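You operate a simulated robot arm through the tools that you are given. There is no shell and no other tool.

Carry out the task below with a simulated robot arm. There is one attempt and no reset: what you move stays moved.

JOB
Drip white ink into the three filled dishes on the grey sheet, then cover them.
Fine: three drops into the teal resin, one each into the other two, from the white bottle there; a clear cover over each; put the bottle back; no dish on the sheet moves, the empty ones get no ink; spill nothing. Set down upright: white bottle.

Only the result counts: the job must be done as asked and must still hold three seconds after the hand-in. Knocking over, shifting, dropping, spilling or breaking anything else fails it. Lids that push on must go on centred and level and be pressed home; caps that screw on are set level and turned clockwise until they are tight. Flat cloth is picked up by pressing the open fingertips on it (5 to 10 N) and closing them slowly along it; thin cloth reads only 2 to 8 mm in the jaws.

ROBOT AND FRAMES
A 6-joint arm with a two-finger parallel gripper, fixed in place. Base frame: the origin is at the foot of the arm, x ahead of it, y to its left, z up; the work surface is at about z = 0.89. Readings come in m, rad, newtons and seconds.
With the tool pointing down near the work surface it reaches from about 0.36 to 0.76 m from the base axis. Its first joint turns from -1.152 to 1.152 rad. Payload 2.45 kg.
The TCP is the grasp point between the finger pads, 0.024 m short of the fingertips. In the tool frame z runs along the fingers and y along their closing line. Largest opening 0.068 m; finger width 0.017, thickness 0.01; the body of the gripper, 0.04 by 0.07 m, starts 0.041 m behind the TCP.
Orientation is told as [roll, pitch, yaw] about the base's x, y, z axes, in that order, counted from this pose: with the fingers straight down and closing along the base's y, the tool's x points along the base's -x, its y along +y and its z along -z.

CONTROLS
- The arm moves only by the tool drive_tool. Its argument "steps" is a list of rows, each a list of 7 numbers: the shift along the base's x, y, z in m, then the turn, a rotation vector about the base's x, y, z in rad, then the gripper command, from -1 (shut) to 1 (fully open), values between in proportion. In form: [[x, y, z, rx, ry, rz, grip], ...]. A call has 1 to 20 rows; each row is the pose to reach, as a shift and turn from the pose commanded when the call began. Rows are played at 5 a second. More than 0.05 m and 0.15 rad between two rows, or a gripper value outside its range, and nothing of the call is played. Where a pose cannot be reached the arm comes as near as it can. A force on the tool above 40 N (or 10 N above the force at the start of the call, whichever is more), or a blocked arm, ends the call early, and 0.2 s more pass. The fingers move at their own pace (about 0.108 m/s each) and stop on an object; they squeeze with about 44 N. The grip force told is the motor's: it shows also when the fingers shut on nothing. Time passes only in rows, and 0.2 s behind the last, so rows that repeat a pose let the fingers close. It gives the time, the measured TCP pose, the force on the tool (base axes), the opening and the grip force at its end, in the units of the frame above (readings bear some noise), with the torque about the TCP (base axes, N m) and any sound that the robot's microphone picked up.
- Cameras (640 x 400 px; columns grow to the right, rows downward): "scene" is fixed at [0.1843, 0.4206, 1.443]; the picture's right is [-0.54, -0.84, 0.00], its down [-0.61, 0.39, -0.69] and it looks along [0.59, -0.37, -0.72] (base axes); focal length 214 px, centre (320, 200). "wrist" rides on the gripper at [0.084, 0.011, -0.075] in the tool frame; the picture's right is [-0.13, 0.99, 0.00], its down [-0.60, -0.08, -0.79] and it looks along [-0.79, -0.10, 0.61] (tool axes); focal length 251 px, centre (320, 200). There is no depth. A picture from a camera that has moved, and an enlarged one, comes with that camera's place and axes in the base frame and with its lens. The place of the scene camera against the robot may be out by one fixed shift of up to 0.025 m in any direction.
- camera(camera): a new picture of that camera. No time passes.
- inspect(camera, box): a new picture of the part [left, top, right, bottom] of that camera's present view, enlarged. No time passes.
- hand_in(): hands the job in; it is judged then, once.

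Nothing tells you positions but the pictures and the camera data. Unless the task says otherwise, let go and move clear before handing in.

The tools are called after "Emit:" as a command line: name --pt "numbers of a row" for each row, then --argument value for the rest, lists and objects as JSON in quotes. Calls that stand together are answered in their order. drive_tool: Moves the arm, as the interface text tells. Its arguments: {"type":"object","properties":{"steps":{"type":"array"}},"required":["steps"]} The other tools are called the same way: camera (camera) takes a picture; inspect (camera, box) takes an enlarged picture of a part of a camera's view; hand_in () hands the job in.

At the start:

```text
time_s: 0.0
position: [0.4424, -0.0458, 1.2688]
orientation: [0.0, 0.001, -0.001]
ft_force: [-0.7, -0.1, 0.6]
torque: [0.0, 0.0, 0.01]
opening: 0.0685
grip_force: 0.1
```

scene: 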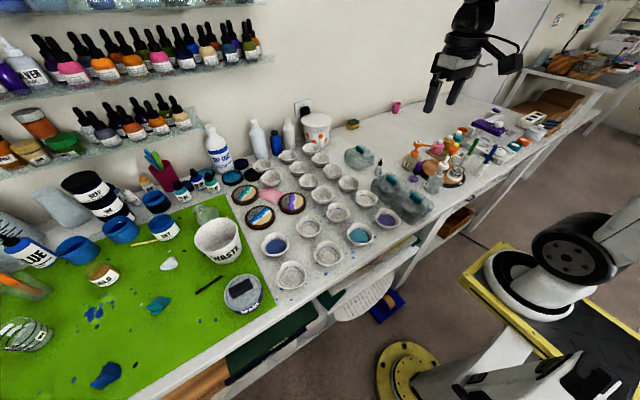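
wrist: 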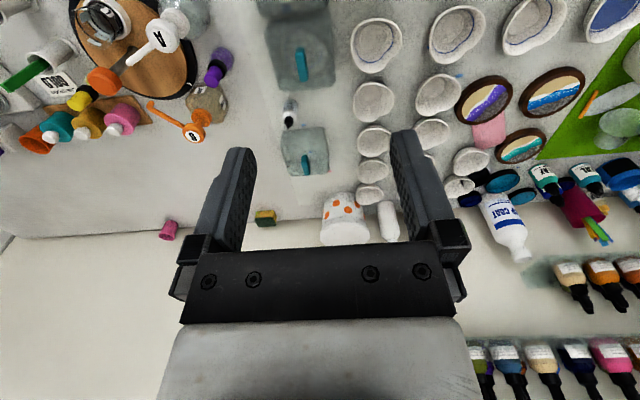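

I see a crowded workbench with a grey sheet holding many dishes, a few filled ones (purple, teal, maybe another), and clear covers with teal knobs nearby. I'll enlarge the views before moving anything.

Emit:
inspect --camera "scene" --box '[220, 120, 420, 300]'

Emit:
inspect --camera "scene" --box '[330, 100, 530, 240]'

Emit:
inspect --camera "wrist" --box '[240, 0, 480, 250]'

Emit:
inspect --camera "wrist" --box '[420, 0, 640, 140]'

```text
2.22 times, centred on (320, 210) of scene
camera zoom: at [0.1843, 0.4206, 1.443], right [-0.54, -0.84, 0.0], down [-0.61, 0.39, -0.69], along [0.59, -0.37, -0.72], focal length 477 px, centre (320, 178)
```

zoom: 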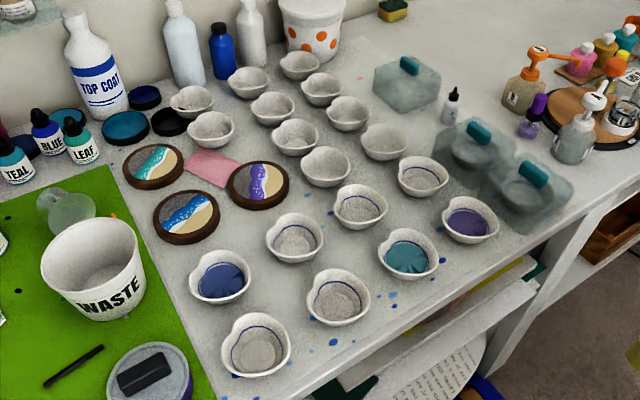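

```text
2.86 times, centred on (430, 170) of scene
camera zoom: at [0.1843, 0.4206, 1.443], right [-0.54, -0.84, 0.0], down [-0.61, 0.39, -0.69], along [0.59, -0.37, -0.72], focal length 613 px, centre (6, 286)
```

zoom: 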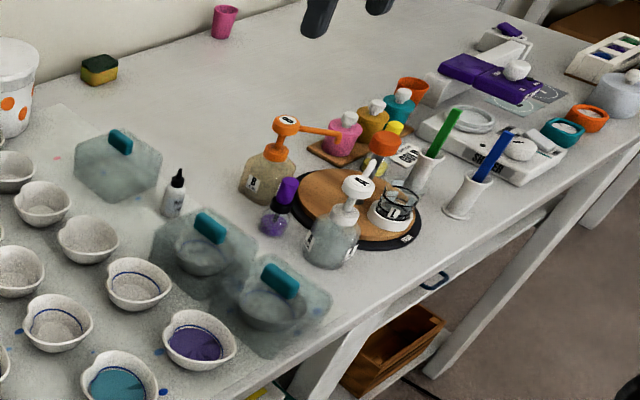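

```text
1.60 times, centred on (360, 125) of wrist
camera zoom: at [0.359, -0.0338, 1.3427], right [0.13, 0.99, 0.0], down [0.6, -0.08, 0.79], along [0.79, -0.1, -0.61], focal length 402 px, centre (256, 320)
```

zoom: 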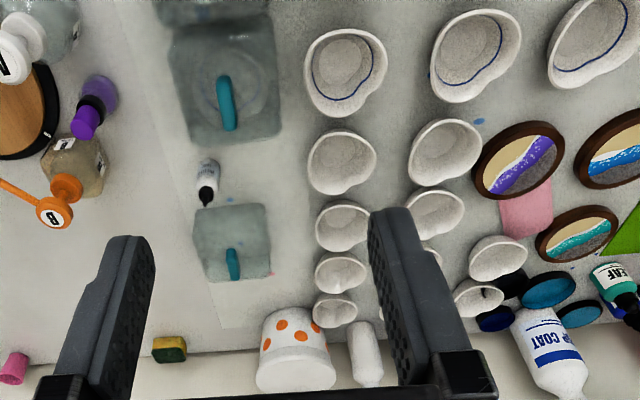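

```text
2.86 times, centred on (530, 70) of wrist
camera zoom: at [0.359, -0.0338, 1.3427], right [0.13, 0.99, 0.0], down [0.6, -0.08, 0.79], along [0.79, -0.1, -0.61], focal length 718 px, centre (-280, 571)
```

zoom: 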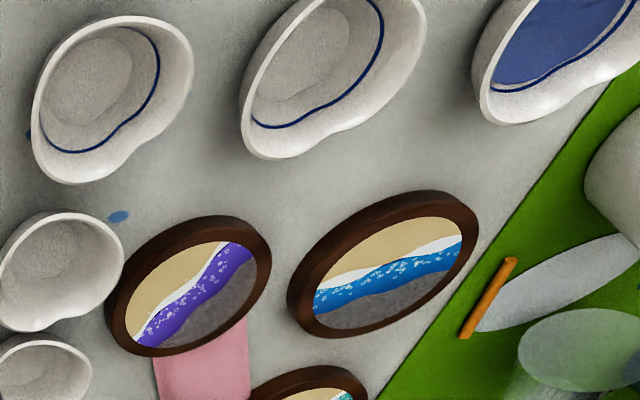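

I see three filled dishes (blue ~[0.55,0.35], teal ~[0.44,0.12], purple ~[0.44,0.01]), three clear covers with teal handles to the right, and the small white dropper bottle between covers near [0.63,-0.13]. I'll tilt the wrist camera down for a better look at the covers and bottle.

Emit:
drive_tool --pt "0 0 0 0 0.12 0 1" --pt "0 -0.02 -0.02 0 0.24 0 1" --pt "0 -0.04 -0.04 0 0.36 0 1" --pt "0 -0.05 -0.06 0 0.48 0 1" --pt "0 -0.05 -0.08 0 0.55 0 1" --pt "0 -0.05 -0.08 0 0.55 0 1"

Emit:
camera --camera "wrist"

Emit:
camera --camera "scene"

```text
time_s: 1.4
position: [0.4417, -0.0947, 1.1862]
orientation: [-0.001, 0.551, 0.001]
ft_force: [0.4, -0.2, 0.3]
torque: [-0.02, 0.02, -0.04]
opening: 0.0677
grip_force: 0.0
```

```text
taken
camera wrist: at [0.4103, -0.0837, 1.2937], right [0.11, 0.99, -0.07], down [0.93, -0.08, 0.36], along [0.35, -0.1, -0.93], focal length 251 px, centre (320, 200)
```

wrist: 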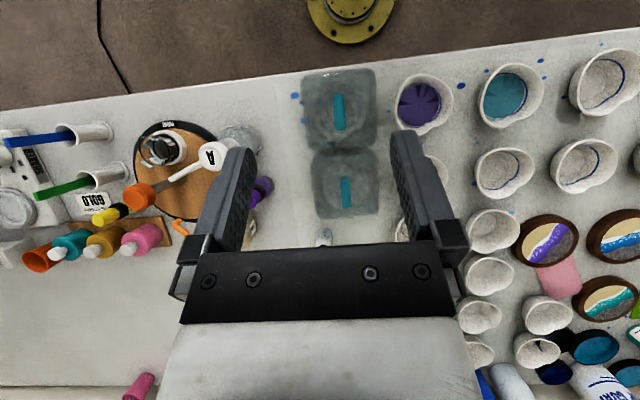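

```text
taken
```

scene: 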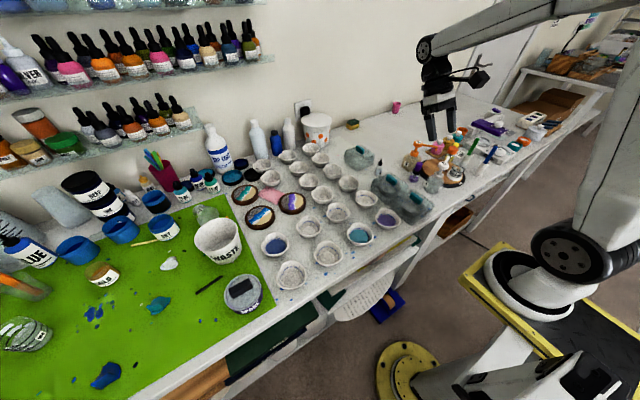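

Emit:
inspect --camera "wrist" --box '[270, 50, 400, 230]'

Emit:
inspect --camera "wrist" --box '[380, 40, 640, 220]'

Emit:
inspect --camera "scene" --box '[340, 135, 440, 225]'

```text
2.22 times, centred on (335, 140) of wrist
camera zoom: at [0.4103, -0.0837, 1.2937], right [0.11, 0.99, -0.07], down [0.93, -0.08, 0.36], along [0.35, -0.1, -0.93], focal length 559 px, centre (287, 333)
```

zoom: 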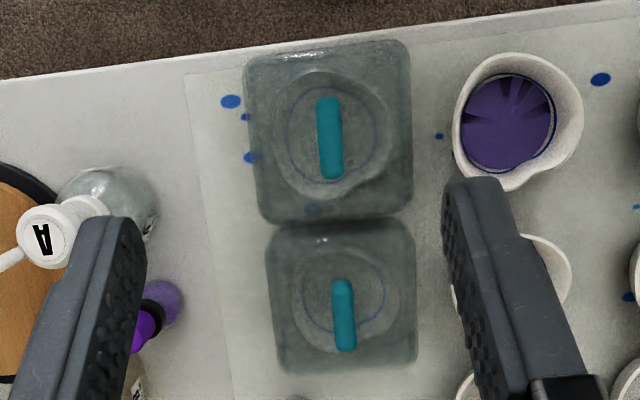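

```text
2.22 times, centred on (510, 130) of wrist
camera zoom: at [0.4103, -0.0837, 1.2937], right [0.11, 0.99, -0.07], down [0.93, -0.08, 0.36], along [0.35, -0.1, -0.93], focal length 559 px, centre (-102, 356)
```

zoom: 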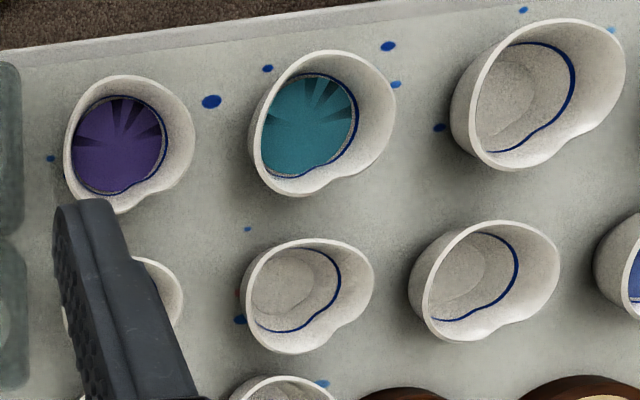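

```text
4.44 times, centred on (390, 180) of scene
camera zoom: at [0.1843, 0.4206, 1.443], right [-0.54, -0.84, 0.0], down [-0.61, 0.39, -0.69], along [0.59, -0.37, -0.72], focal length 953 px, centre (9, 289)
```

zoom: 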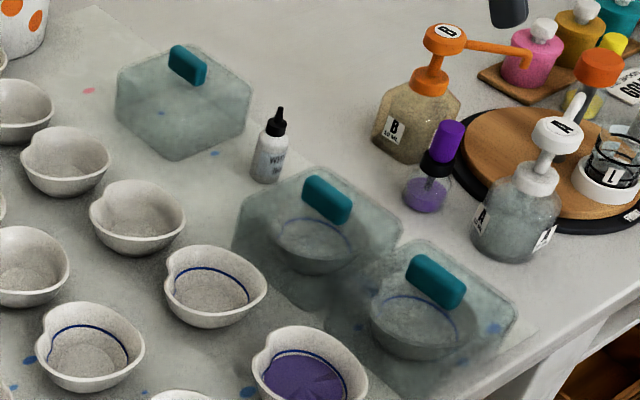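

Two of the covers already sit over empty dishes, so they must be lifted clear without touching those dishes; the white ink dropper stands between cover A (far) and cover B. Next I level the tool and go in for a closer look at the bottle.

Emit:
drive_tool --pt "0.0 0 -0.02 0 -0.12 0 1" --pt "0.01 0 -0.05 0 -0.25 0 1" --pt "0.02 0 -0.08 0 -0.38 0 1" --pt "0.02 0 -0.11 0 -0.5 0 1" --pt "0.02 0 -0.14 0 -0.55 0 1" --pt "0.02 0 -0.14 0 -0.55 0 1"

Emit:
camera --camera "wrist"

Emit:
inspect --camera "wrist" --box '[240, 120, 400, 240]'

```text
time_s: 2.8
position: [0.4629, -0.0961, 1.0484]
orientation: [0.0, -0.003, 0.001]
ft_force: [0.3, -0.2, -0.2]
torque: [0.01, -0.01, -0.02]
opening: 0.0681
grip_force: 0.1
```

```text
taken
camera wrist: at [0.3794, -0.0843, 1.1233], right [0.13, 0.99, 0.0], down [0.6, -0.08, 0.79], along [0.79, -0.1, -0.61], focal length 251 px, centre (320, 200)
```

wrist: 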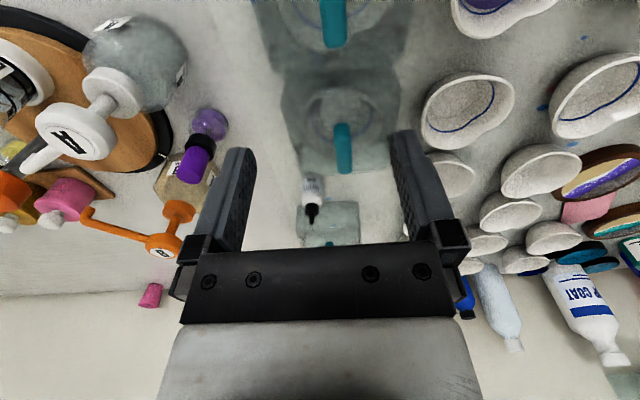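

```text
3.33 times, centred on (320, 180) of wrist
camera zoom: at [0.3794, -0.0843, 1.1233], right [0.13, 0.99, 0.0], down [0.6, -0.08, 0.79], along [0.79, -0.1, -0.61], focal length 838 px, centre (320, 267)
```

zoom: 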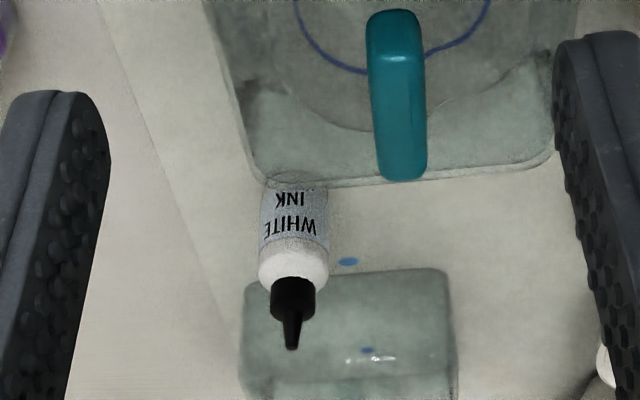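

The bottle ("WHITE INK", black nozzle on top, about 0.07 m tall) stands near [0.637,-0.127] just beyond cover B. I'll take more views from different positions to triangulate the bottle and covers.

Emit:
drive_tool --pt "0.04 0 0 0 0 0 1" --pt "0.07 0 0 0 0 0 1" --pt "0.07 0 0 0 0 0 1"

Emit:
camera --camera "wrist"

Emit:
inspect --camera "wrist" --box '[250, 80, 390, 230]'

Emit:
inspect --camera "scene" --box '[370, 140, 420, 180]'

```text
time_s: 3.6
position: [0.5318, -0.095, 1.048]
orientation: [0.0, -0.002, 0.002]
ft_force: [-0.2, 0.1, -0.1]
torque: [-0.02, 0.01, 0.01]
opening: 0.0682
grip_force: 0.0
```

```text
taken
camera wrist: at [0.4496, -0.0832, 1.1233], right [0.13, 0.99, 0.0], down [0.6, -0.08, 0.79], along [0.79, -0.1, -0.61], focal length 251 px, centre (320, 200)
```

wrist: 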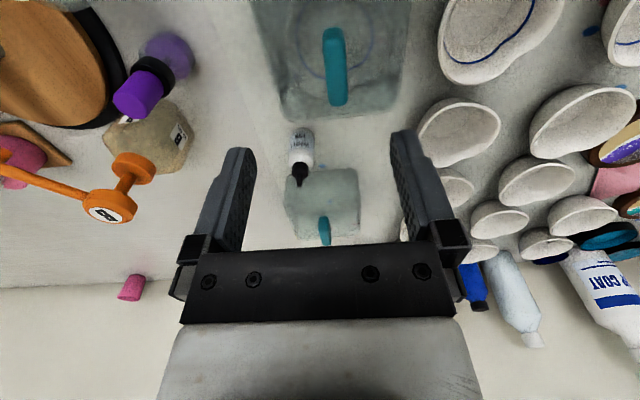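

```text
2.67 times, centred on (320, 155) of wrist
camera zoom: at [0.4496, -0.0832, 1.1233], right [0.13, 0.99, 0.0], down [0.6, -0.08, 0.79], along [0.79, -0.1, -0.61], focal length 670 px, centre (320, 320)
```

zoom: 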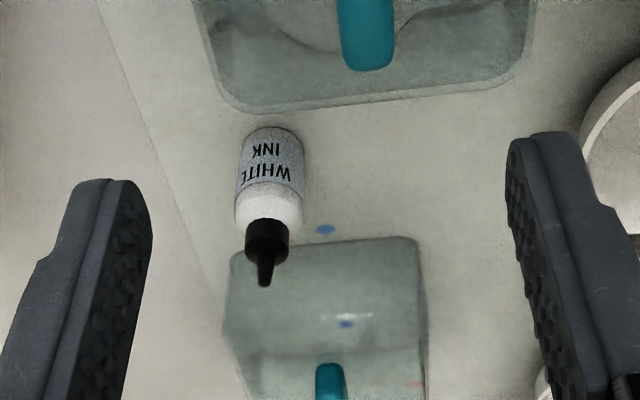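

```text
10.00 times, centred on (395, 160) of scene
camera zoom: at [0.1843, 0.4206, 1.443], right [-0.54, -0.84, 0.0], down [-0.61, 0.39, -0.69], along [0.59, -0.37, -0.72], focal length 2145 px, centre (-430, 600)
```

zoom: 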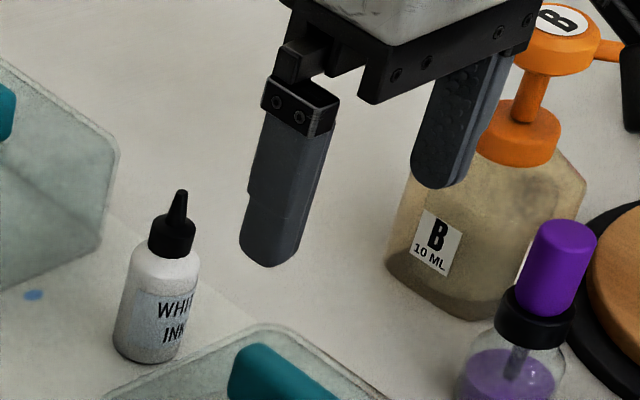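

The bottle's tip triangulates to about [0.636,-0.129,0.961], standing in a 0.11 m gap between covers B and A, so I can grip it with a near-horizontal tool pointing along -y. First I'll rehearse that orientation and the inverting roll in free air, without the bottle.

Emit:
drive_tool --pt "0 0.01 0.03 0 0 0 1" --pt "0 0.02 0.06 0 0 0.14 1" --pt "-0.005 0.03 0.09 0 0 0.28 1" --pt "-0.01 0.04 0.11 0 0 0.42 1" --pt "-0.015 0.05 0.11 0 0 0.56 1" --pt "-0.02 0.06 0.11 0 0 0.7 1" --pt "-0.025 0.07 0.11 0 0 0.84 1" --pt "-0.03 0.08 0.11 0 0 0.98 1" --pt "-0.03 0.09 0.11 0 0 1.12 1" --pt "-0.03 0.095 0.11 0 0 1.26 1" --pt "-0.03 0.095 0.11 0 0 1.4 1" --pt "-0.03 0.095 0.11 0 0 1.5 1" --pt "-0.03 0.095 0.11 0 0 1.5708 1" --pt "-0.03 0.095 0.11 0 0 1.5708 1"

Emit:
camera --camera "wrist"

Emit:
camera --camera "scene"

```text
time_s: 6.6
position: [0.5022, -0.001, 1.1582]
orientation: [0.001, 0.001, 1.572]
ft_force: [0.2, -1.0, -0.4]
torque: [-0.01, 0.03, -0.02]
opening: 0.0677
grip_force: 0.1
```

```text
taken
camera wrist: at [0.4919, -0.0837, 1.2328], right [-0.99, 0.13, 0.0], down [0.08, 0.6, 0.79], along [0.1, 0.79, -0.61], focal length 251 px, centre (320, 200)
```

wrist: 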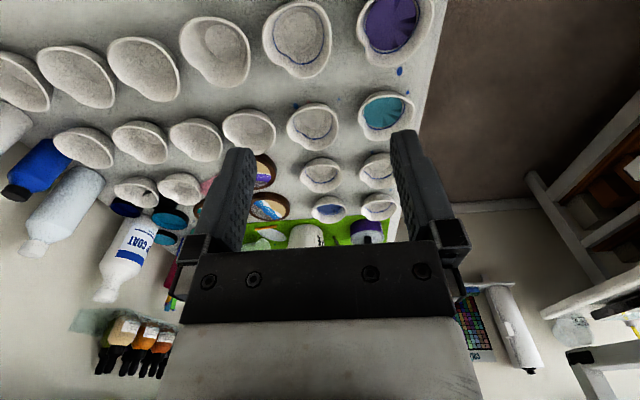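

```text
taken
```

scene: 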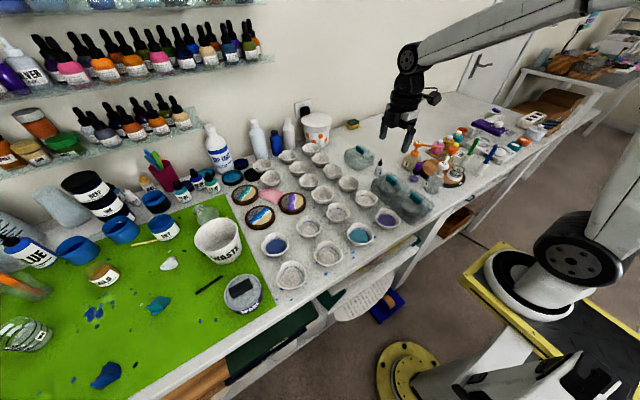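

Yaw of 90° worked. Now I tilt the tool so the fingers point along -y, still high in free air.

Emit:
drive_tool --pt "0 0 0 -0.14 0 0 1" --pt "0 0 0 -0.28 0 0 1" --pt "0 0 0 -0.42 0 0 1" --pt "0 0 0 -0.56 0 0 1" --pt "0 0 0 -0.7 0 0 1" --pt "0 0 0 -0.84 0 0 1" --pt "0 0 0 -0.98 0 0 1" --pt "0 0 0 -1.047 0 0 1" --pt "0 0 0 -1.047 0 0 1"

Emit:
camera --camera "wrist"

Emit:
camera --camera "scene"

```text
time_s: 8.6
position: [0.5016, -0.0005, 1.1577]
orientation: [0.001, 1.05, 1.571]
ft_force: [-0.3, -0.3, 0.1]
torque: [-0.01, -0.01, 0.02]
opening: 0.0682
grip_force: 0.0
```

```text
taken
camera wrist: at [0.4919, 0.0232, 1.268], right [-0.99, 0.06, -0.11], down [0.08, 0.99, -0.13], along [0.1, -0.14, -0.99], focal length 251 px, centre (320, 200)
```

wrist: 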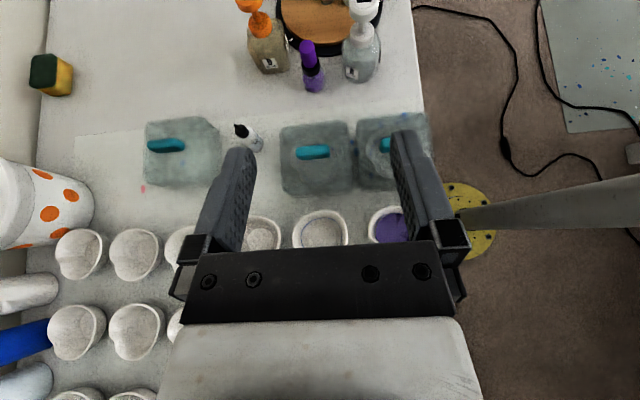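

```text
taken
```

scene: 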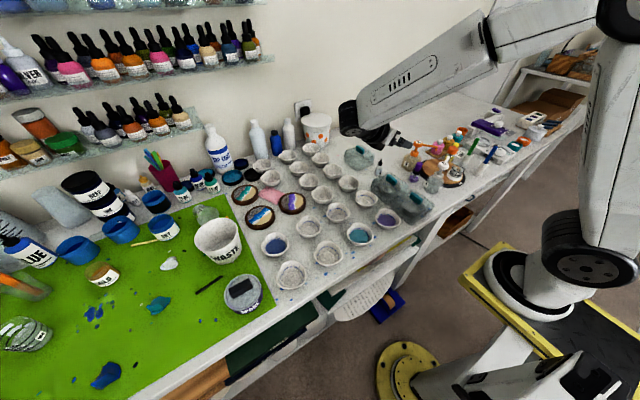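

The top-down wrist view is useful for measuring. Next I bring the tool horizontal and rehearse the roll about its axis, still in free air.

Emit:
inspect --camera "wrist" --box '[120, 80, 440, 280]'

Emit:
drive_tool --pt "0 0 0 -0.14 0 0 1" --pt "0 0 0 -0.28 0 0 1" --pt "0 0 0 -0.42 0 0 1" --pt "0 0 0 -0.524 0 0 1" --pt "0 0 0 -0.524 0 0 1"

Emit:
drive_tool --pt "0 0 0 0 -0.14 0 1" --pt "0 0 0 0 -0.28 0 1" --pt "0 0 0 0 -0.42 0 1" --pt "0 0 0 0 -0.56 0 1" --pt "0 0 0 0 -0.7 0 1" --pt "0 0 0 0 -0.84 0 1" --pt "0 0 0 0 -0.98 0 1" --pt "0 0 0 0 -1.12 0 1" --pt "0 0 0 0 -1.26 0 1" --pt "0 0 0 0 -1.4 0 1" --pt "0 0 0 0 -1.54 0 1" --pt "0 0 0 0 -1.68 0 1" --pt "0 0 0 0 -1.82 0 1" --pt "0 0 0 0 -1.96 0 1" --pt "0 0 0 0 -2.1 0 1" --pt "0 0 0 0 -2.24 0 1" --pt "0 0 0 0 -2.38 0 1" --pt "0 0 0 0 -2.52 0 1" --pt "0 0 0 0 -2.66 0 1" --pt "0 0 0 0 -2.8 0 1"

Emit:
camera --camera "scene"

Emit:
camera --camera "wrist"

```text
2.00 times, centred on (280, 180) of wrist
camera zoom: at [0.4919, 0.0232, 1.268], right [-0.99, 0.06, -0.11], down [0.08, 0.99, -0.13], along [0.1, -0.14, -0.99], focal length 503 px, centre (400, 240)
```

zoom: 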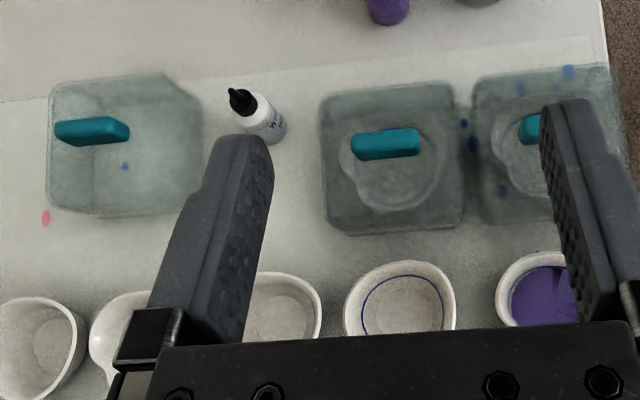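

```text
time_s: 9.8
position: [0.5007, 0.0005, 1.1579]
orientation: [-2.94, 1.569, -1.37]
ft_force: [-0.3, 1.4, 0.3]
torque: [-0.02, 0.0, -0.01]
opening: 0.0682
grip_force: 0.1
```

```text
time_s: 14.0
position: [0.5017, -0.0007, 1.1591]
orientation: [-1.569, -1.232, -0.001]
ft_force: [0.0, -0.2, -0.1]
torque: [0.01, -0.02, 0.0]
opening: 0.0681
grip_force: 0.0
```

```text
taken
```

scene: 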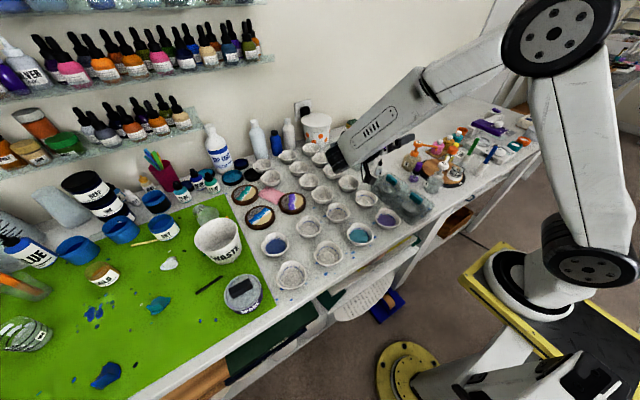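

```text
taken
camera wrist: at [0.4855, 0.0752, 1.075], right [0.98, 0.0, -0.21], down [0.13, 0.79, 0.6], along [0.16, -0.61, 0.78], focal length 251 px, centre (320, 200)
```

wrist: 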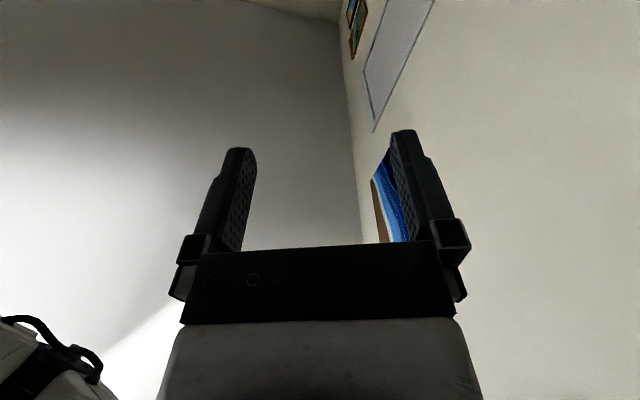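

The inverting roll works. I'll zoom in on the arm to judge how far the wrist and forearm hang below the tool before going low.

Emit:
inspect --camera "scene" --box '[290, 60, 470, 220]'

```text
2.50 times, centred on (380, 140) of scene
camera zoom: at [0.1843, 0.4206, 1.443], right [-0.54, -0.84, 0.0], down [-0.61, 0.39, -0.69], along [0.59, -0.37, -0.72], focal length 536 px, centre (170, 350)
```

zoom: 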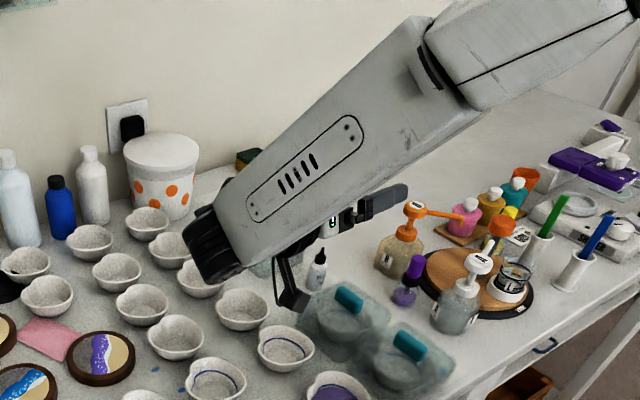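

The wrist hangs only about 5 cm below the tool axis, so a 30° approach clears the dishes. I roll back to the gripping orientation and move over the corridor toward the bottle at a safe height.

Emit:
drive_tool --pt "0 0 0 0 0.14 0 1" --pt "0 0 0 0 0.28 0 1" --pt "0 0 0 0 0.42 0 1" --pt "0 0 0 0 0.56 0 1" --pt "0 0 0 0 0.7 0 1" --pt "0 0 0 0 0.84 0 1" --pt "0 0 0 0 0.98 0 1" --pt "0 0 0 0 1.12 0 1" --pt "0 0 0 0 1.26 0 1" --pt "0 0 0 0 1.4 0 1" --pt "0 0 0 0 1.54 0 1" --pt "0 0 0 0 1.68 0 1" --pt "0 0 0 0 1.82 0 1" --pt "0 0 0 0 1.96 0 1" --pt "0 0 0 0 2.1 0 1" --pt "0 0 0 0 2.24 0 1" --pt "0 0 0 0 2.38 0 1" --pt "0 0 0 0 2.52 0 1" --pt "0 0 0 0 2.66 0 1" --pt "0 0 0 0 2.8 0 1"

Emit:
drive_tool --pt "0.02 0 0 0.14 0 0 1" --pt "0.04 0 0 0.28 0 0 1" --pt "0.06 0 0 0.42 0 0 1" --pt "0.08 0 -0.02 0.524 0 0 1" --pt "0.1 0 -0.04 0.524 0 0 1" --pt "0.12 -0.01 -0.06 0.524 0 0 1" --pt "0.134 -0.02 -0.08 0.524 0 0 1" --pt "0.134 -0.03 -0.1 0.524 0 0 1" --pt "0.134 -0.03 -0.1 0.524 0 0 1"

Emit:
camera --camera "wrist"

Emit:
camera --camera "scene"

```text
time_s: 18.2
position: [0.5013, 0.0008, 1.1587]
orientation: [1.685, 1.569, -3.027]
ft_force: [0.4, 0.7, 1.0]
torque: [-0.01, 0.01, -0.01]
opening: 0.0681
grip_force: 0.1
```

```text
time_s: 20.2
position: [0.635, -0.0312, 1.0579]
orientation: [0.0, 1.048, 1.569]
ft_force: [0.3, -0.4, -0.6]
torque: [-0.02, -0.02, -0.02]
opening: 0.068
grip_force: 0.1
```

```text
taken
camera wrist: at [0.6267, -0.007, 1.1672], right [-0.99, 0.06, -0.11], down [0.08, 0.99, -0.13], along [0.1, -0.13, -0.99], focal length 251 px, centre (320, 200)
```

wrist: 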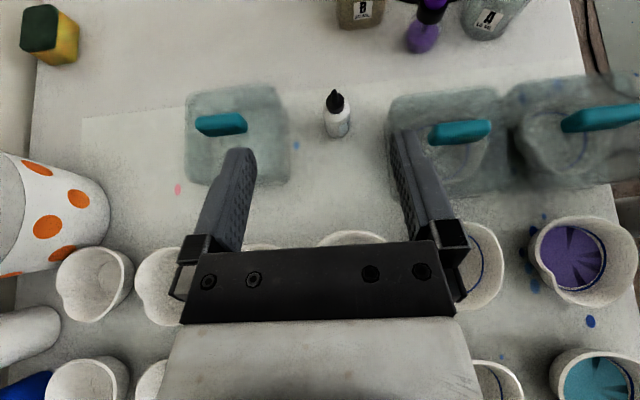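

```text
taken
```

scene: 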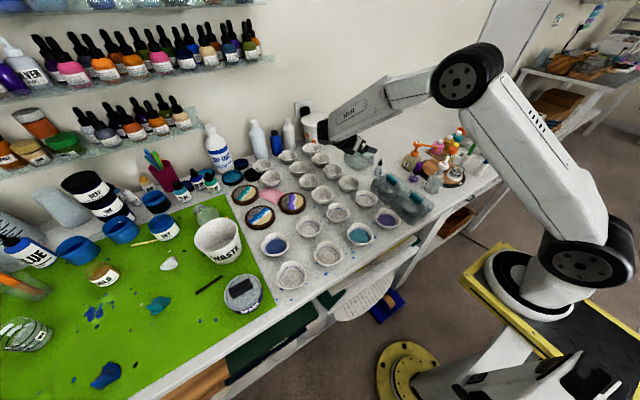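

The bottle is visible between covers A and B from above. I'll zoom to measure it and the covers precisely.

Emit:
inspect --camera "wrist" --box '[280, 70, 400, 150]'

Emit:
inspect --camera "wrist" --box '[170, 60, 490, 250]'

Emit:
inspect --camera "scene" --box '[310, 90, 430, 210]'

```text
5.00 times, centred on (340, 110) of wrist
camera zoom: at [0.6267, -0.007, 1.1672], right [-0.99, 0.06, -0.11], down [0.08, 0.99, -0.13], along [0.1, -0.13, -0.99], focal length 1257 px, centre (220, 650)
```

zoom: 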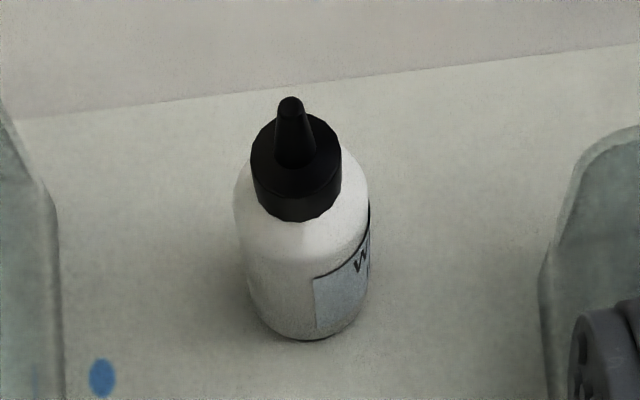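

```text
2.00 times, centred on (330, 155) of wrist
camera zoom: at [0.6267, -0.007, 1.1672], right [-0.99, 0.06, -0.11], down [0.08, 0.99, -0.13], along [0.1, -0.13, -0.99], focal length 503 px, centre (300, 290)
```

zoom: 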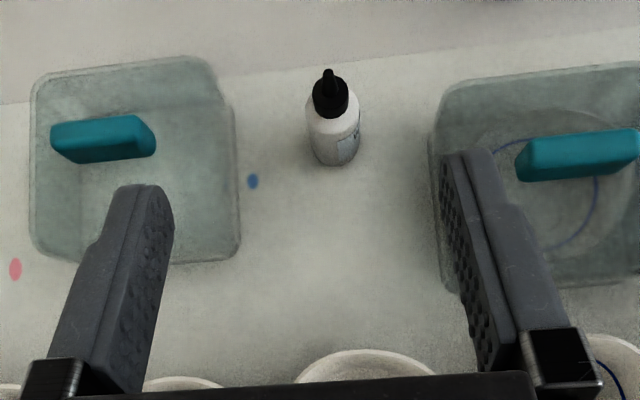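

```text
3.33 times, centred on (370, 150) of scene
camera zoom: at [0.1843, 0.4206, 1.443], right [-0.54, -0.84, 0.0], down [-0.61, 0.39, -0.69], along [0.59, -0.37, -0.72], focal length 715 px, centre (153, 367)
```

zoom: 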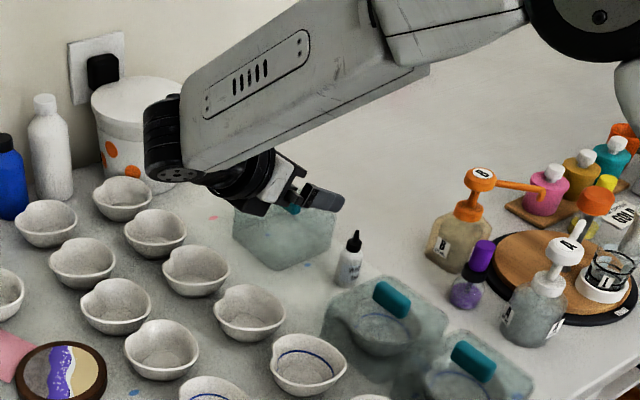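

Bottle axis is about [0.631,-0.128]; covers leave ~0.11 m between them. I narrow the fingers a bit and go down to a pre-grasp point 7 cm in front of the bottle.

Emit:
drive_tool --pt "-0.001 -0.005 -0.02 0 0 0 0.4" --pt "-0.002 -0.01 -0.04 0 0 0 0.4" --pt "-0.003 -0.017 -0.06 0 0 0 0.4" --pt "-0.003 -0.022 -0.08 0 0 0 0.4" --pt "-0.003 -0.027 -0.1 0 0 0 0.4" --pt "-0.003 -0.027 -0.1 0 0 0 0.4"

Emit:
camera --camera "wrist"

Emit:
inspect --camera "scene" --box '[330, 110, 430, 200]'

```text
time_s: 21.6
position: [0.6326, -0.0594, 0.9578]
orientation: [-0.003, 1.048, 1.568]
ft_force: [0.3, 0.1, -0.6]
torque: [0.0, 0.03, 0.0]
opening: 0.0476
grip_force: 0.0
```

```text
taken
camera wrist: at [0.6227, -0.0344, 1.067], right [-0.99, 0.06, -0.11], down [0.08, 0.99, -0.13], along [0.1, -0.13, -0.99], focal length 251 px, centre (320, 200)
```

wrist: 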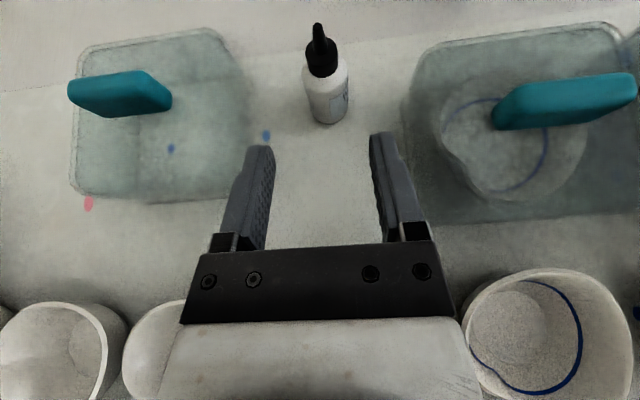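

```text
4.44 times, centred on (380, 155) of scene
camera zoom: at [0.1843, 0.4206, 1.443], right [-0.54, -0.84, 0.0], down [-0.61, 0.39, -0.69], along [0.59, -0.37, -0.72], focal length 953 px, centre (53, 400)
```

zoom: 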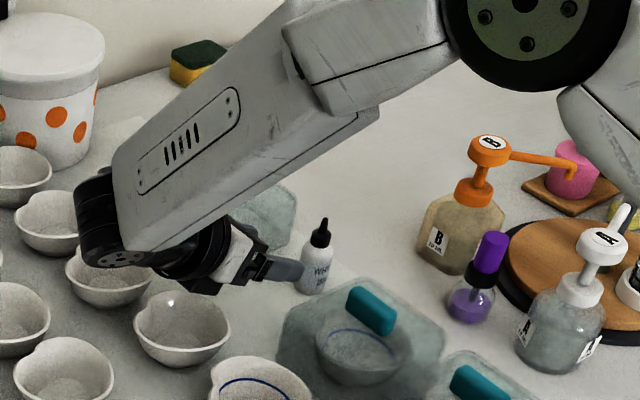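

The bottle is centred between the fingers and the wrist is clear of the dishes. I slide in along the tool axis to the bottle body.

Emit:
drive_tool --pt "-0.0025 -0.014 -0.008 0 0 0 0.4" --pt "-0.0025 -0.028 -0.016 0 0 0 0.4" --pt "-0.0025 -0.042 -0.024 0 0 0 0.4" --pt "-0.0025 -0.056 -0.032 0 0 0 0.4" --pt "-0.0025 -0.07 -0.04 0 0 0 0.4" --pt "-0.0025 -0.07 -0.04 0 0 0 0.4"

Emit:
camera --camera "wrist"

Emit:
inspect --camera "scene" --box '[330, 110, 430, 200]'

```text
time_s: 23.0
position: [0.6286, -0.1285, 0.9172]
orientation: [0.0, 1.046, 1.57]
ft_force: [0.5, 0.7, -0.3]
torque: [0.03, -0.02, 0.01]
opening: 0.0474
grip_force: 0.1
```

```text
taken
camera wrist: at [0.6198, -0.1038, 1.0279], right [-0.99, 0.06, -0.11], down [0.08, 0.99, -0.13], along [0.1, -0.13, -0.99], focal length 251 px, centre (320, 200)
```

wrist: 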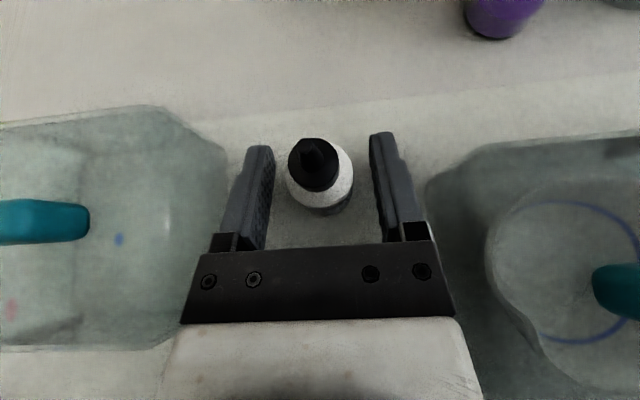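

```text
4.44 times, centred on (380, 155) of scene
camera zoom: at [0.1843, 0.4206, 1.443], right [-0.54, -0.84, 0.0], down [-0.61, 0.39, -0.69], along [0.59, -0.37, -0.72], focal length 953 px, centre (53, 400)
```

zoom: 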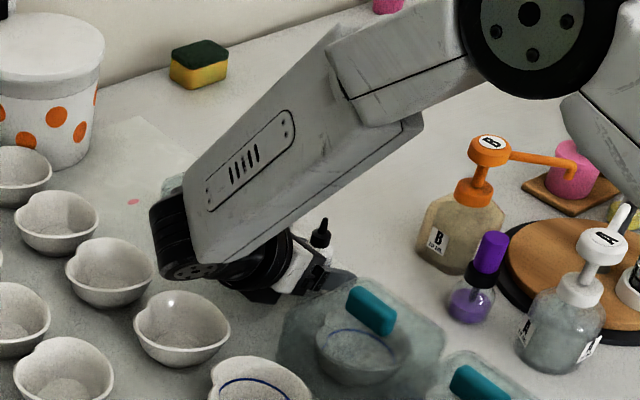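

The bottle body is centred between the pads. I close gently in small increments to find the contact width and learn how grip force responds.

Emit:
drive_tool --pt "0 0 0 0 0 0 0.1" --pt "0 0 0 0 0 0 -0.1" --pt "0 0 0 0 0 0 -0.18" --pt "0 0 0 0 0 0 -0.18"

Emit:
drive_tool --pt "0 0 0 0 0 0 -0.22" --pt "0 0 0 0 0 0 -0.22" --pt "0 0 0 0 0 0 -0.22"

Emit:
drive_tool --pt "0 0 0 0 0 0 -0.26" --pt "0 0 0 0 0 0 -0.26" --pt "0 0 0 0 0 0 -0.26"

```text
time_s: 24.0
position: [0.6282, -0.1279, 0.9173]
orientation: [0.001, 1.047, 1.572]
ft_force: [0.4, 0.0, 0.1]
torque: [0.01, 0.01, -0.03]
opening: 0.0281
grip_force: 0.0
```

```text
time_s: 24.8
position: [0.6299, -0.1267, 0.919]
orientation: [-0.001, 1.046, 1.57]
ft_force: [1.1, -0.6, -0.1]
torque: [0.0, -0.02, -0.01]
opening: 0.0268
grip_force: 0.0
```

```text
time_s: 25.6
position: [0.6288, -0.1276, 0.9174]
orientation: [0.0, 1.047, 1.57]
ft_force: [-0.3, -1.6, 0.2]
torque: [0.0, 0.03, 0.02]
opening: 0.0259
grip_force: 0.4
```

Contact seems to begin at about 26 mm. I continue closing in small increments.

Emit:
drive_tool --pt "0 0 0 0 0 0 -0.3" --pt "0 0 0 0 0 0 -0.3" --pt "0 0 0 0 0 0 -0.3"

Emit:
drive_tool --pt "0 0 0 0 0 0 -0.4" --pt "0 0 0 0 0 0 -0.4" --pt "0 0 0 0 0 0 -0.4"

```text
time_s: 26.4
position: [0.6295, -0.1278, 0.9177]
orientation: [-0.001, 1.047, 1.57]
ft_force: [-0.3, 0.5, -0.1]
torque: [0.03, 0.0, -0.01]
opening: 0.0253
grip_force: 40.6
```

```text
time_s: 27.2
position: [0.6295, -0.1276, 0.9169]
orientation: [-0.001, 1.046, 1.569]
ft_force: [-0.7, -0.3, 0.4]
torque: [0.02, 0.0, 0.0]
opening: 0.0248
grip_force: 40.4
```

Force jumps to ~40 N between commands -0.26 and -0.30. I'll check whether an intermediate command holds with a lighter force, while the bottle still stands on the table.

Emit:
drive_tool --pt "0 0 0 0 0 0 -0.27" --pt "0 0 0 0 0 0 -0.27" --pt "0 0 0 0 0 0 -0.27"

Emit:
drive_tool --pt "0 0 0 0 0 0 -0.28" --pt "0 0 0 0 0 0 -0.28" --pt "0 0 0 0 0 0 -0.28"

Emit:
drive_tool --pt "0 0 0 0 0 0 -0.29" --pt "0 0 0 0 0 0 -0.29" --pt "0 0 0 0 0 0 -0.29"

```text
time_s: 28.0
position: [0.6286, -0.1275, 0.9189]
orientation: [0.001, 1.046, 1.57]
ft_force: [0.7, 0.9, -0.8]
torque: [0.02, 0.02, 0.0]
opening: 0.0259
grip_force: 12.7
```

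```text
time_s: 28.8
position: [0.63, -0.1271, 0.9182]
orientation: [0.001, 1.049, 1.57]
ft_force: [-0.7, 0.5, 0.3]
torque: [0.0, 0.01, -0.01]
opening: 0.0254
grip_force: 19.6
```

```text
time_s: 29.6
position: [0.6298, -0.1286, 0.9178]
orientation: [0.001, 1.047, 1.571]
ft_force: [-0.2, 0.4, 0.7]
torque: [0.01, -0.01, -0.01]
opening: 0.0257
grip_force: 19.7
```

The grip can be held lightly (~13–20 N at -0.27/-0.28). I hold at -0.28 and lift the bottle straight up, keeping it upright.

Emit:
drive_tool --pt "0 0 0 0 0 0 -0.28" --pt "0 0 0.005 0 0 0 -0.28" --pt "0 0 0.015 0 0 0 -0.28" --pt "0 0 0.03 0 0 0 -0.28" --pt "0 0 0.05 0 0 0 -0.28" --pt "0 0 0.075 0 0 0 -0.28" --pt "0 0 0.1 0 0 0 -0.28" --pt "0 0 0.125 0 0 0 -0.28" --pt "0 0 0.14 0 0 0 -0.28" --pt "0 0 0.14 0 0 0 -0.28"

Emit:
camera --camera "wrist"

Emit:
inspect --camera "scene" --box '[330, 100, 430, 190]'

```text
time_s: 31.8
position: [0.6283, -0.1269, 1.0569]
orientation: [0.002, 1.046, 1.57]
ft_force: [0.2, 0.2, -0.4]
torque: [-0.02, 0.02, -0.03]
opening: 0.0259
grip_force: 13.2
```

```text
taken
camera wrist: at [0.6202, -0.1042, 1.1674], right [-0.99, 0.06, -0.11], down [0.08, 0.99, -0.13], along [0.1, -0.13, -0.99], focal length 251 px, centre (320, 200)
```

wrist: 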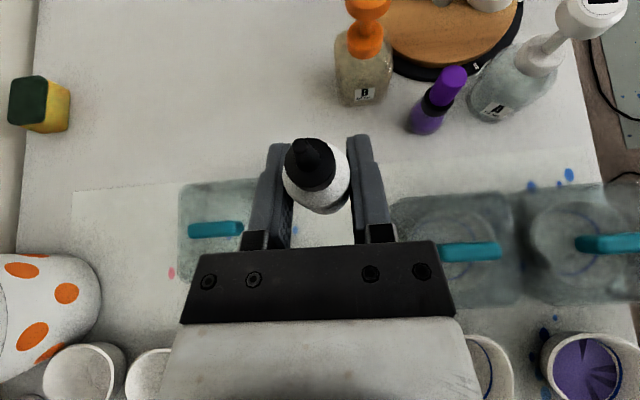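

```text
4.44 times, centred on (380, 145) of scene
camera zoom: at [0.1843, 0.4206, 1.443], right [-0.54, -0.84, 0.0], down [-0.61, 0.39, -0.69], along [0.59, -0.37, -0.72], focal length 953 px, centre (53, 444)
```

zoom: 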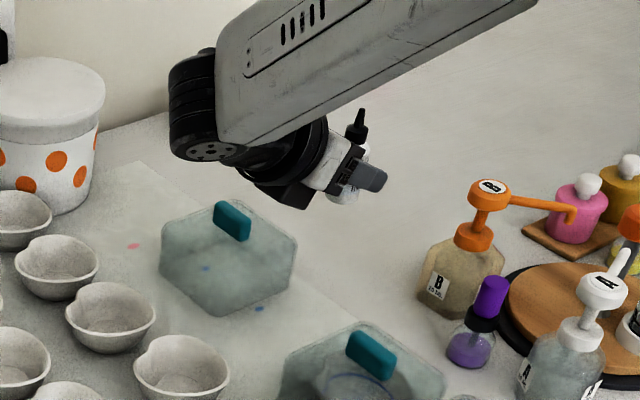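

The bottle is held upright and clear. I carry it level toward +y to view the teal and purple dishes from above before positioning.

Emit:
drive_tool --pt "-0.01 0.015 0.005 0 0 0 -0.28" --pt "-0.025 0.04 0.01 0 0 0 -0.28" --pt "-0.038 0.07 0.015 0 0 0 -0.28" --pt "-0.053 0.1 0.02 0 0 0 -0.28" --pt "-0.068 0.13 0.023 0 0 0 -0.28" --pt "-0.083 0.16 0.023 0 0 0 -0.28" --pt "-0.098 0.19 0.023 0 0 0 -0.28" --pt "-0.113 0.22 0.023 0 0 0 -0.28" --pt "-0.128 0.25 0.023 0 0 0 -0.28" --pt "-0.143 0.28 0.023 0 0 0 -0.28" --pt "-0.158 0.31 0.023 0 0 0 -0.28" --pt "-0.173 0.34 0.023 0 0 0 -0.28" --pt "-0.188 0.365 0.023 0 0 0 -0.28" --pt "-0.198 0.377 0.023 0 0 0 -0.28" --pt "-0.198 0.377 0.023 0 0 0 -0.28"

Emit:
camera --camera "wrist"

Emit:
camera --camera "scene"

```text
time_s: 35.0
position: [0.4313, 0.2493, 1.0804]
orientation: [0.001, 1.047, 1.57]
ft_force: [-0.1, 0.5, -0.2]
torque: [-0.04, -0.01, -0.02]
opening: 0.0259
grip_force: 6.9
```

```text
taken
camera wrist: at [0.4225, 0.2736, 1.1909], right [-0.99, 0.06, -0.11], down [0.08, 0.99, -0.13], along [0.1, -0.13, -0.99], focal length 251 px, centre (320, 200)
```

wrist: 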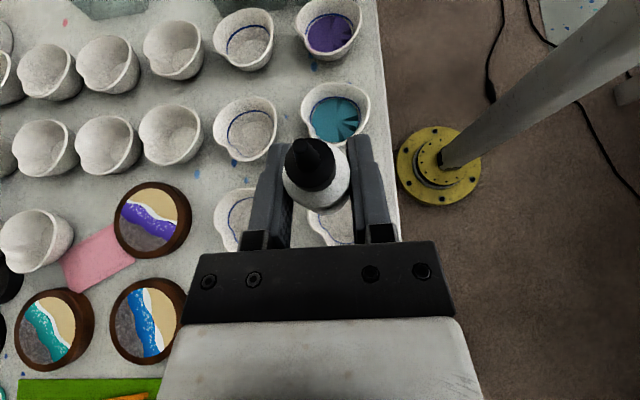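

```text
taken
```

scene: 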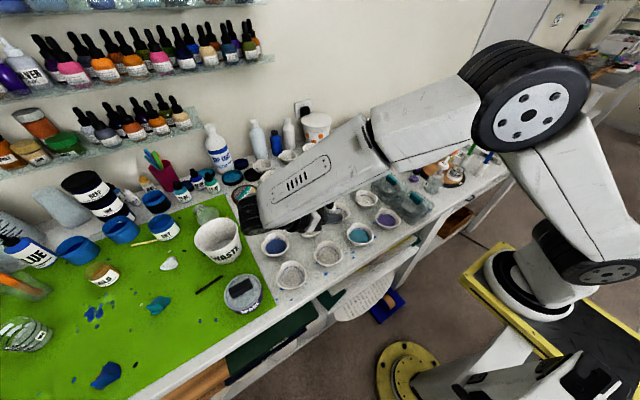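

Both teal and purple dishes are in view. I zoom for their exact centres.

Emit:
inspect --camera "wrist" --box '[200, 0, 400, 170]'

Emit:
inspect --camera "scene" --box '[250, 180, 420, 300]'

```text
2.35 times, centred on (300, 85) of wrist
camera zoom: at [0.4225, 0.2736, 1.1909], right [-0.99, 0.06, -0.11], down [0.08, 0.99, -0.13], along [0.1, -0.13, -0.99], focal length 592 px, centre (367, 471)
```

zoom: 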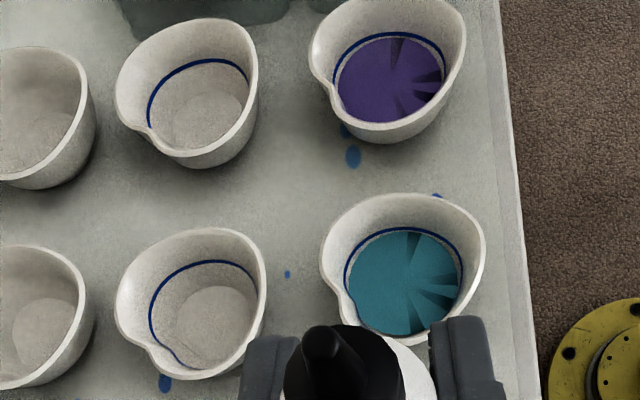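

```text
3.33 times, centred on (335, 240) of scene
camera zoom: at [0.1843, 0.4207, 1.443], right [-0.54, -0.84, 0.0], down [-0.61, 0.39, -0.69], along [0.59, -0.37, -0.72], focal length 715 px, centre (270, 67)
```

zoom: 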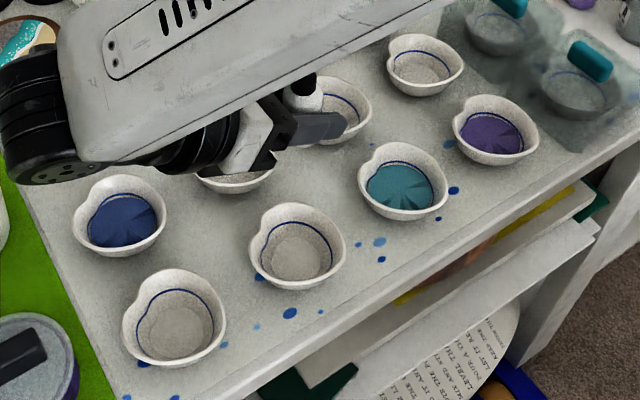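

Teal resin centre is about [0.4287,0.141], purple about [0.4267,0.028]. I now level the tool (bottle tilted only 30°) so the nozzle sits high above the teal dish.

Emit:
drive_tool --pt "-0.001 -0.02 0 0 0 0 -0.29" --pt "-0.002 -0.045 0 -0.1 0 0 -0.29" --pt "-0.003 -0.07 -0.005 -0.22 0 0 -0.29" --pt "-0.004 -0.095 -0.012 -0.34 0 0 -0.29" --pt "-0.0056 -0.115 -0.02 -0.46 0 0 -0.29" --pt "-0.0056 -0.1298 -0.0276 -0.524 0 0 -0.29" --pt "-0.0056 -0.1298 -0.0276 -0.524 0 0 -0.29"

Emit:
camera --camera "wrist"

Emit:
inspect --camera "scene" --box '[250, 120, 450, 300]'

```text
time_s: 36.6
position: [0.4268, 0.1186, 1.0512]
orientation: [-3.049, 1.569, -1.477]
ft_force: [0.5, -0.2, -0.6]
torque: [0.03, -0.02, -0.02]
opening: 0.0256
grip_force: 6.6
```

```text
taken
camera wrist: at [0.4175, 0.1953, 1.1358], right [-0.99, 0.0, -0.13], down [0.08, 0.79, -0.61], along [0.1, -0.61, -0.79], focal length 251 px, centre (320, 200)
```

wrist: 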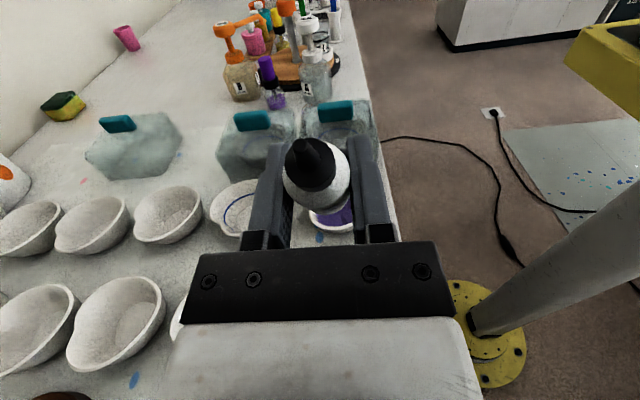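

```text
2.22 times, centred on (350, 210) of scene
camera zoom: at [0.1843, 0.4206, 1.443], right [-0.54, -0.84, 0.0], down [-0.61, 0.39, -0.69], along [0.59, -0.37, -0.72], focal length 477 px, centre (253, 178)
```

zoom: 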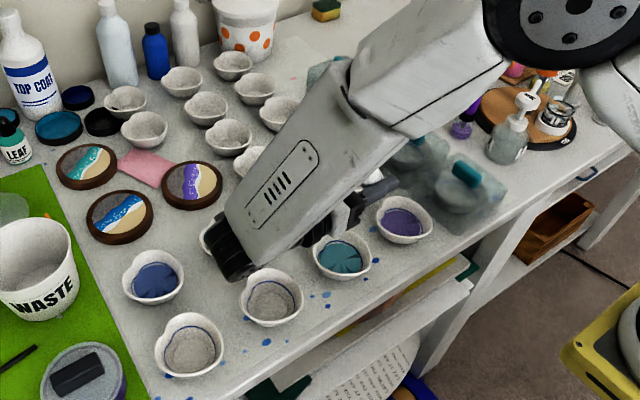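

The teal dish is visible in the scene view. The grip reading has relaxed to ~7 N, so I check the hold's stability with the bottle still mostly upright.

Emit:
drive_tool --pt "0 0 0 0 0 0 -0.29" --pt "0 0 0 0 0 0 -0.29" --pt "0 0 0 0 0 0 -0.29" --pt "0 0 0 0 0 0 -0.29" --pt "0 0 0 0 0 0 -0.29"

Emit:
drive_tool --pt "0 0 0 0 0 0 -0.3" --pt "0 0 0 0 0 0 -0.3"

```text
time_s: 37.8
position: [0.4275, 0.1188, 1.0528]
orientation: [-2.772, 1.57, -1.2]
ft_force: [0.4, -0.3, -0.5]
torque: [-0.01, -0.01, -0.04]
opening: 0.0258
grip_force: 6.3
```

```text
time_s: 38.4
position: [0.4271, 0.1195, 1.0525]
orientation: [2.998, 1.571, -1.712]
ft_force: [0.3, -0.3, 0.2]
torque: [-0.01, 0.01, 0.02]
opening: 0.0248
grip_force: 40.5
```

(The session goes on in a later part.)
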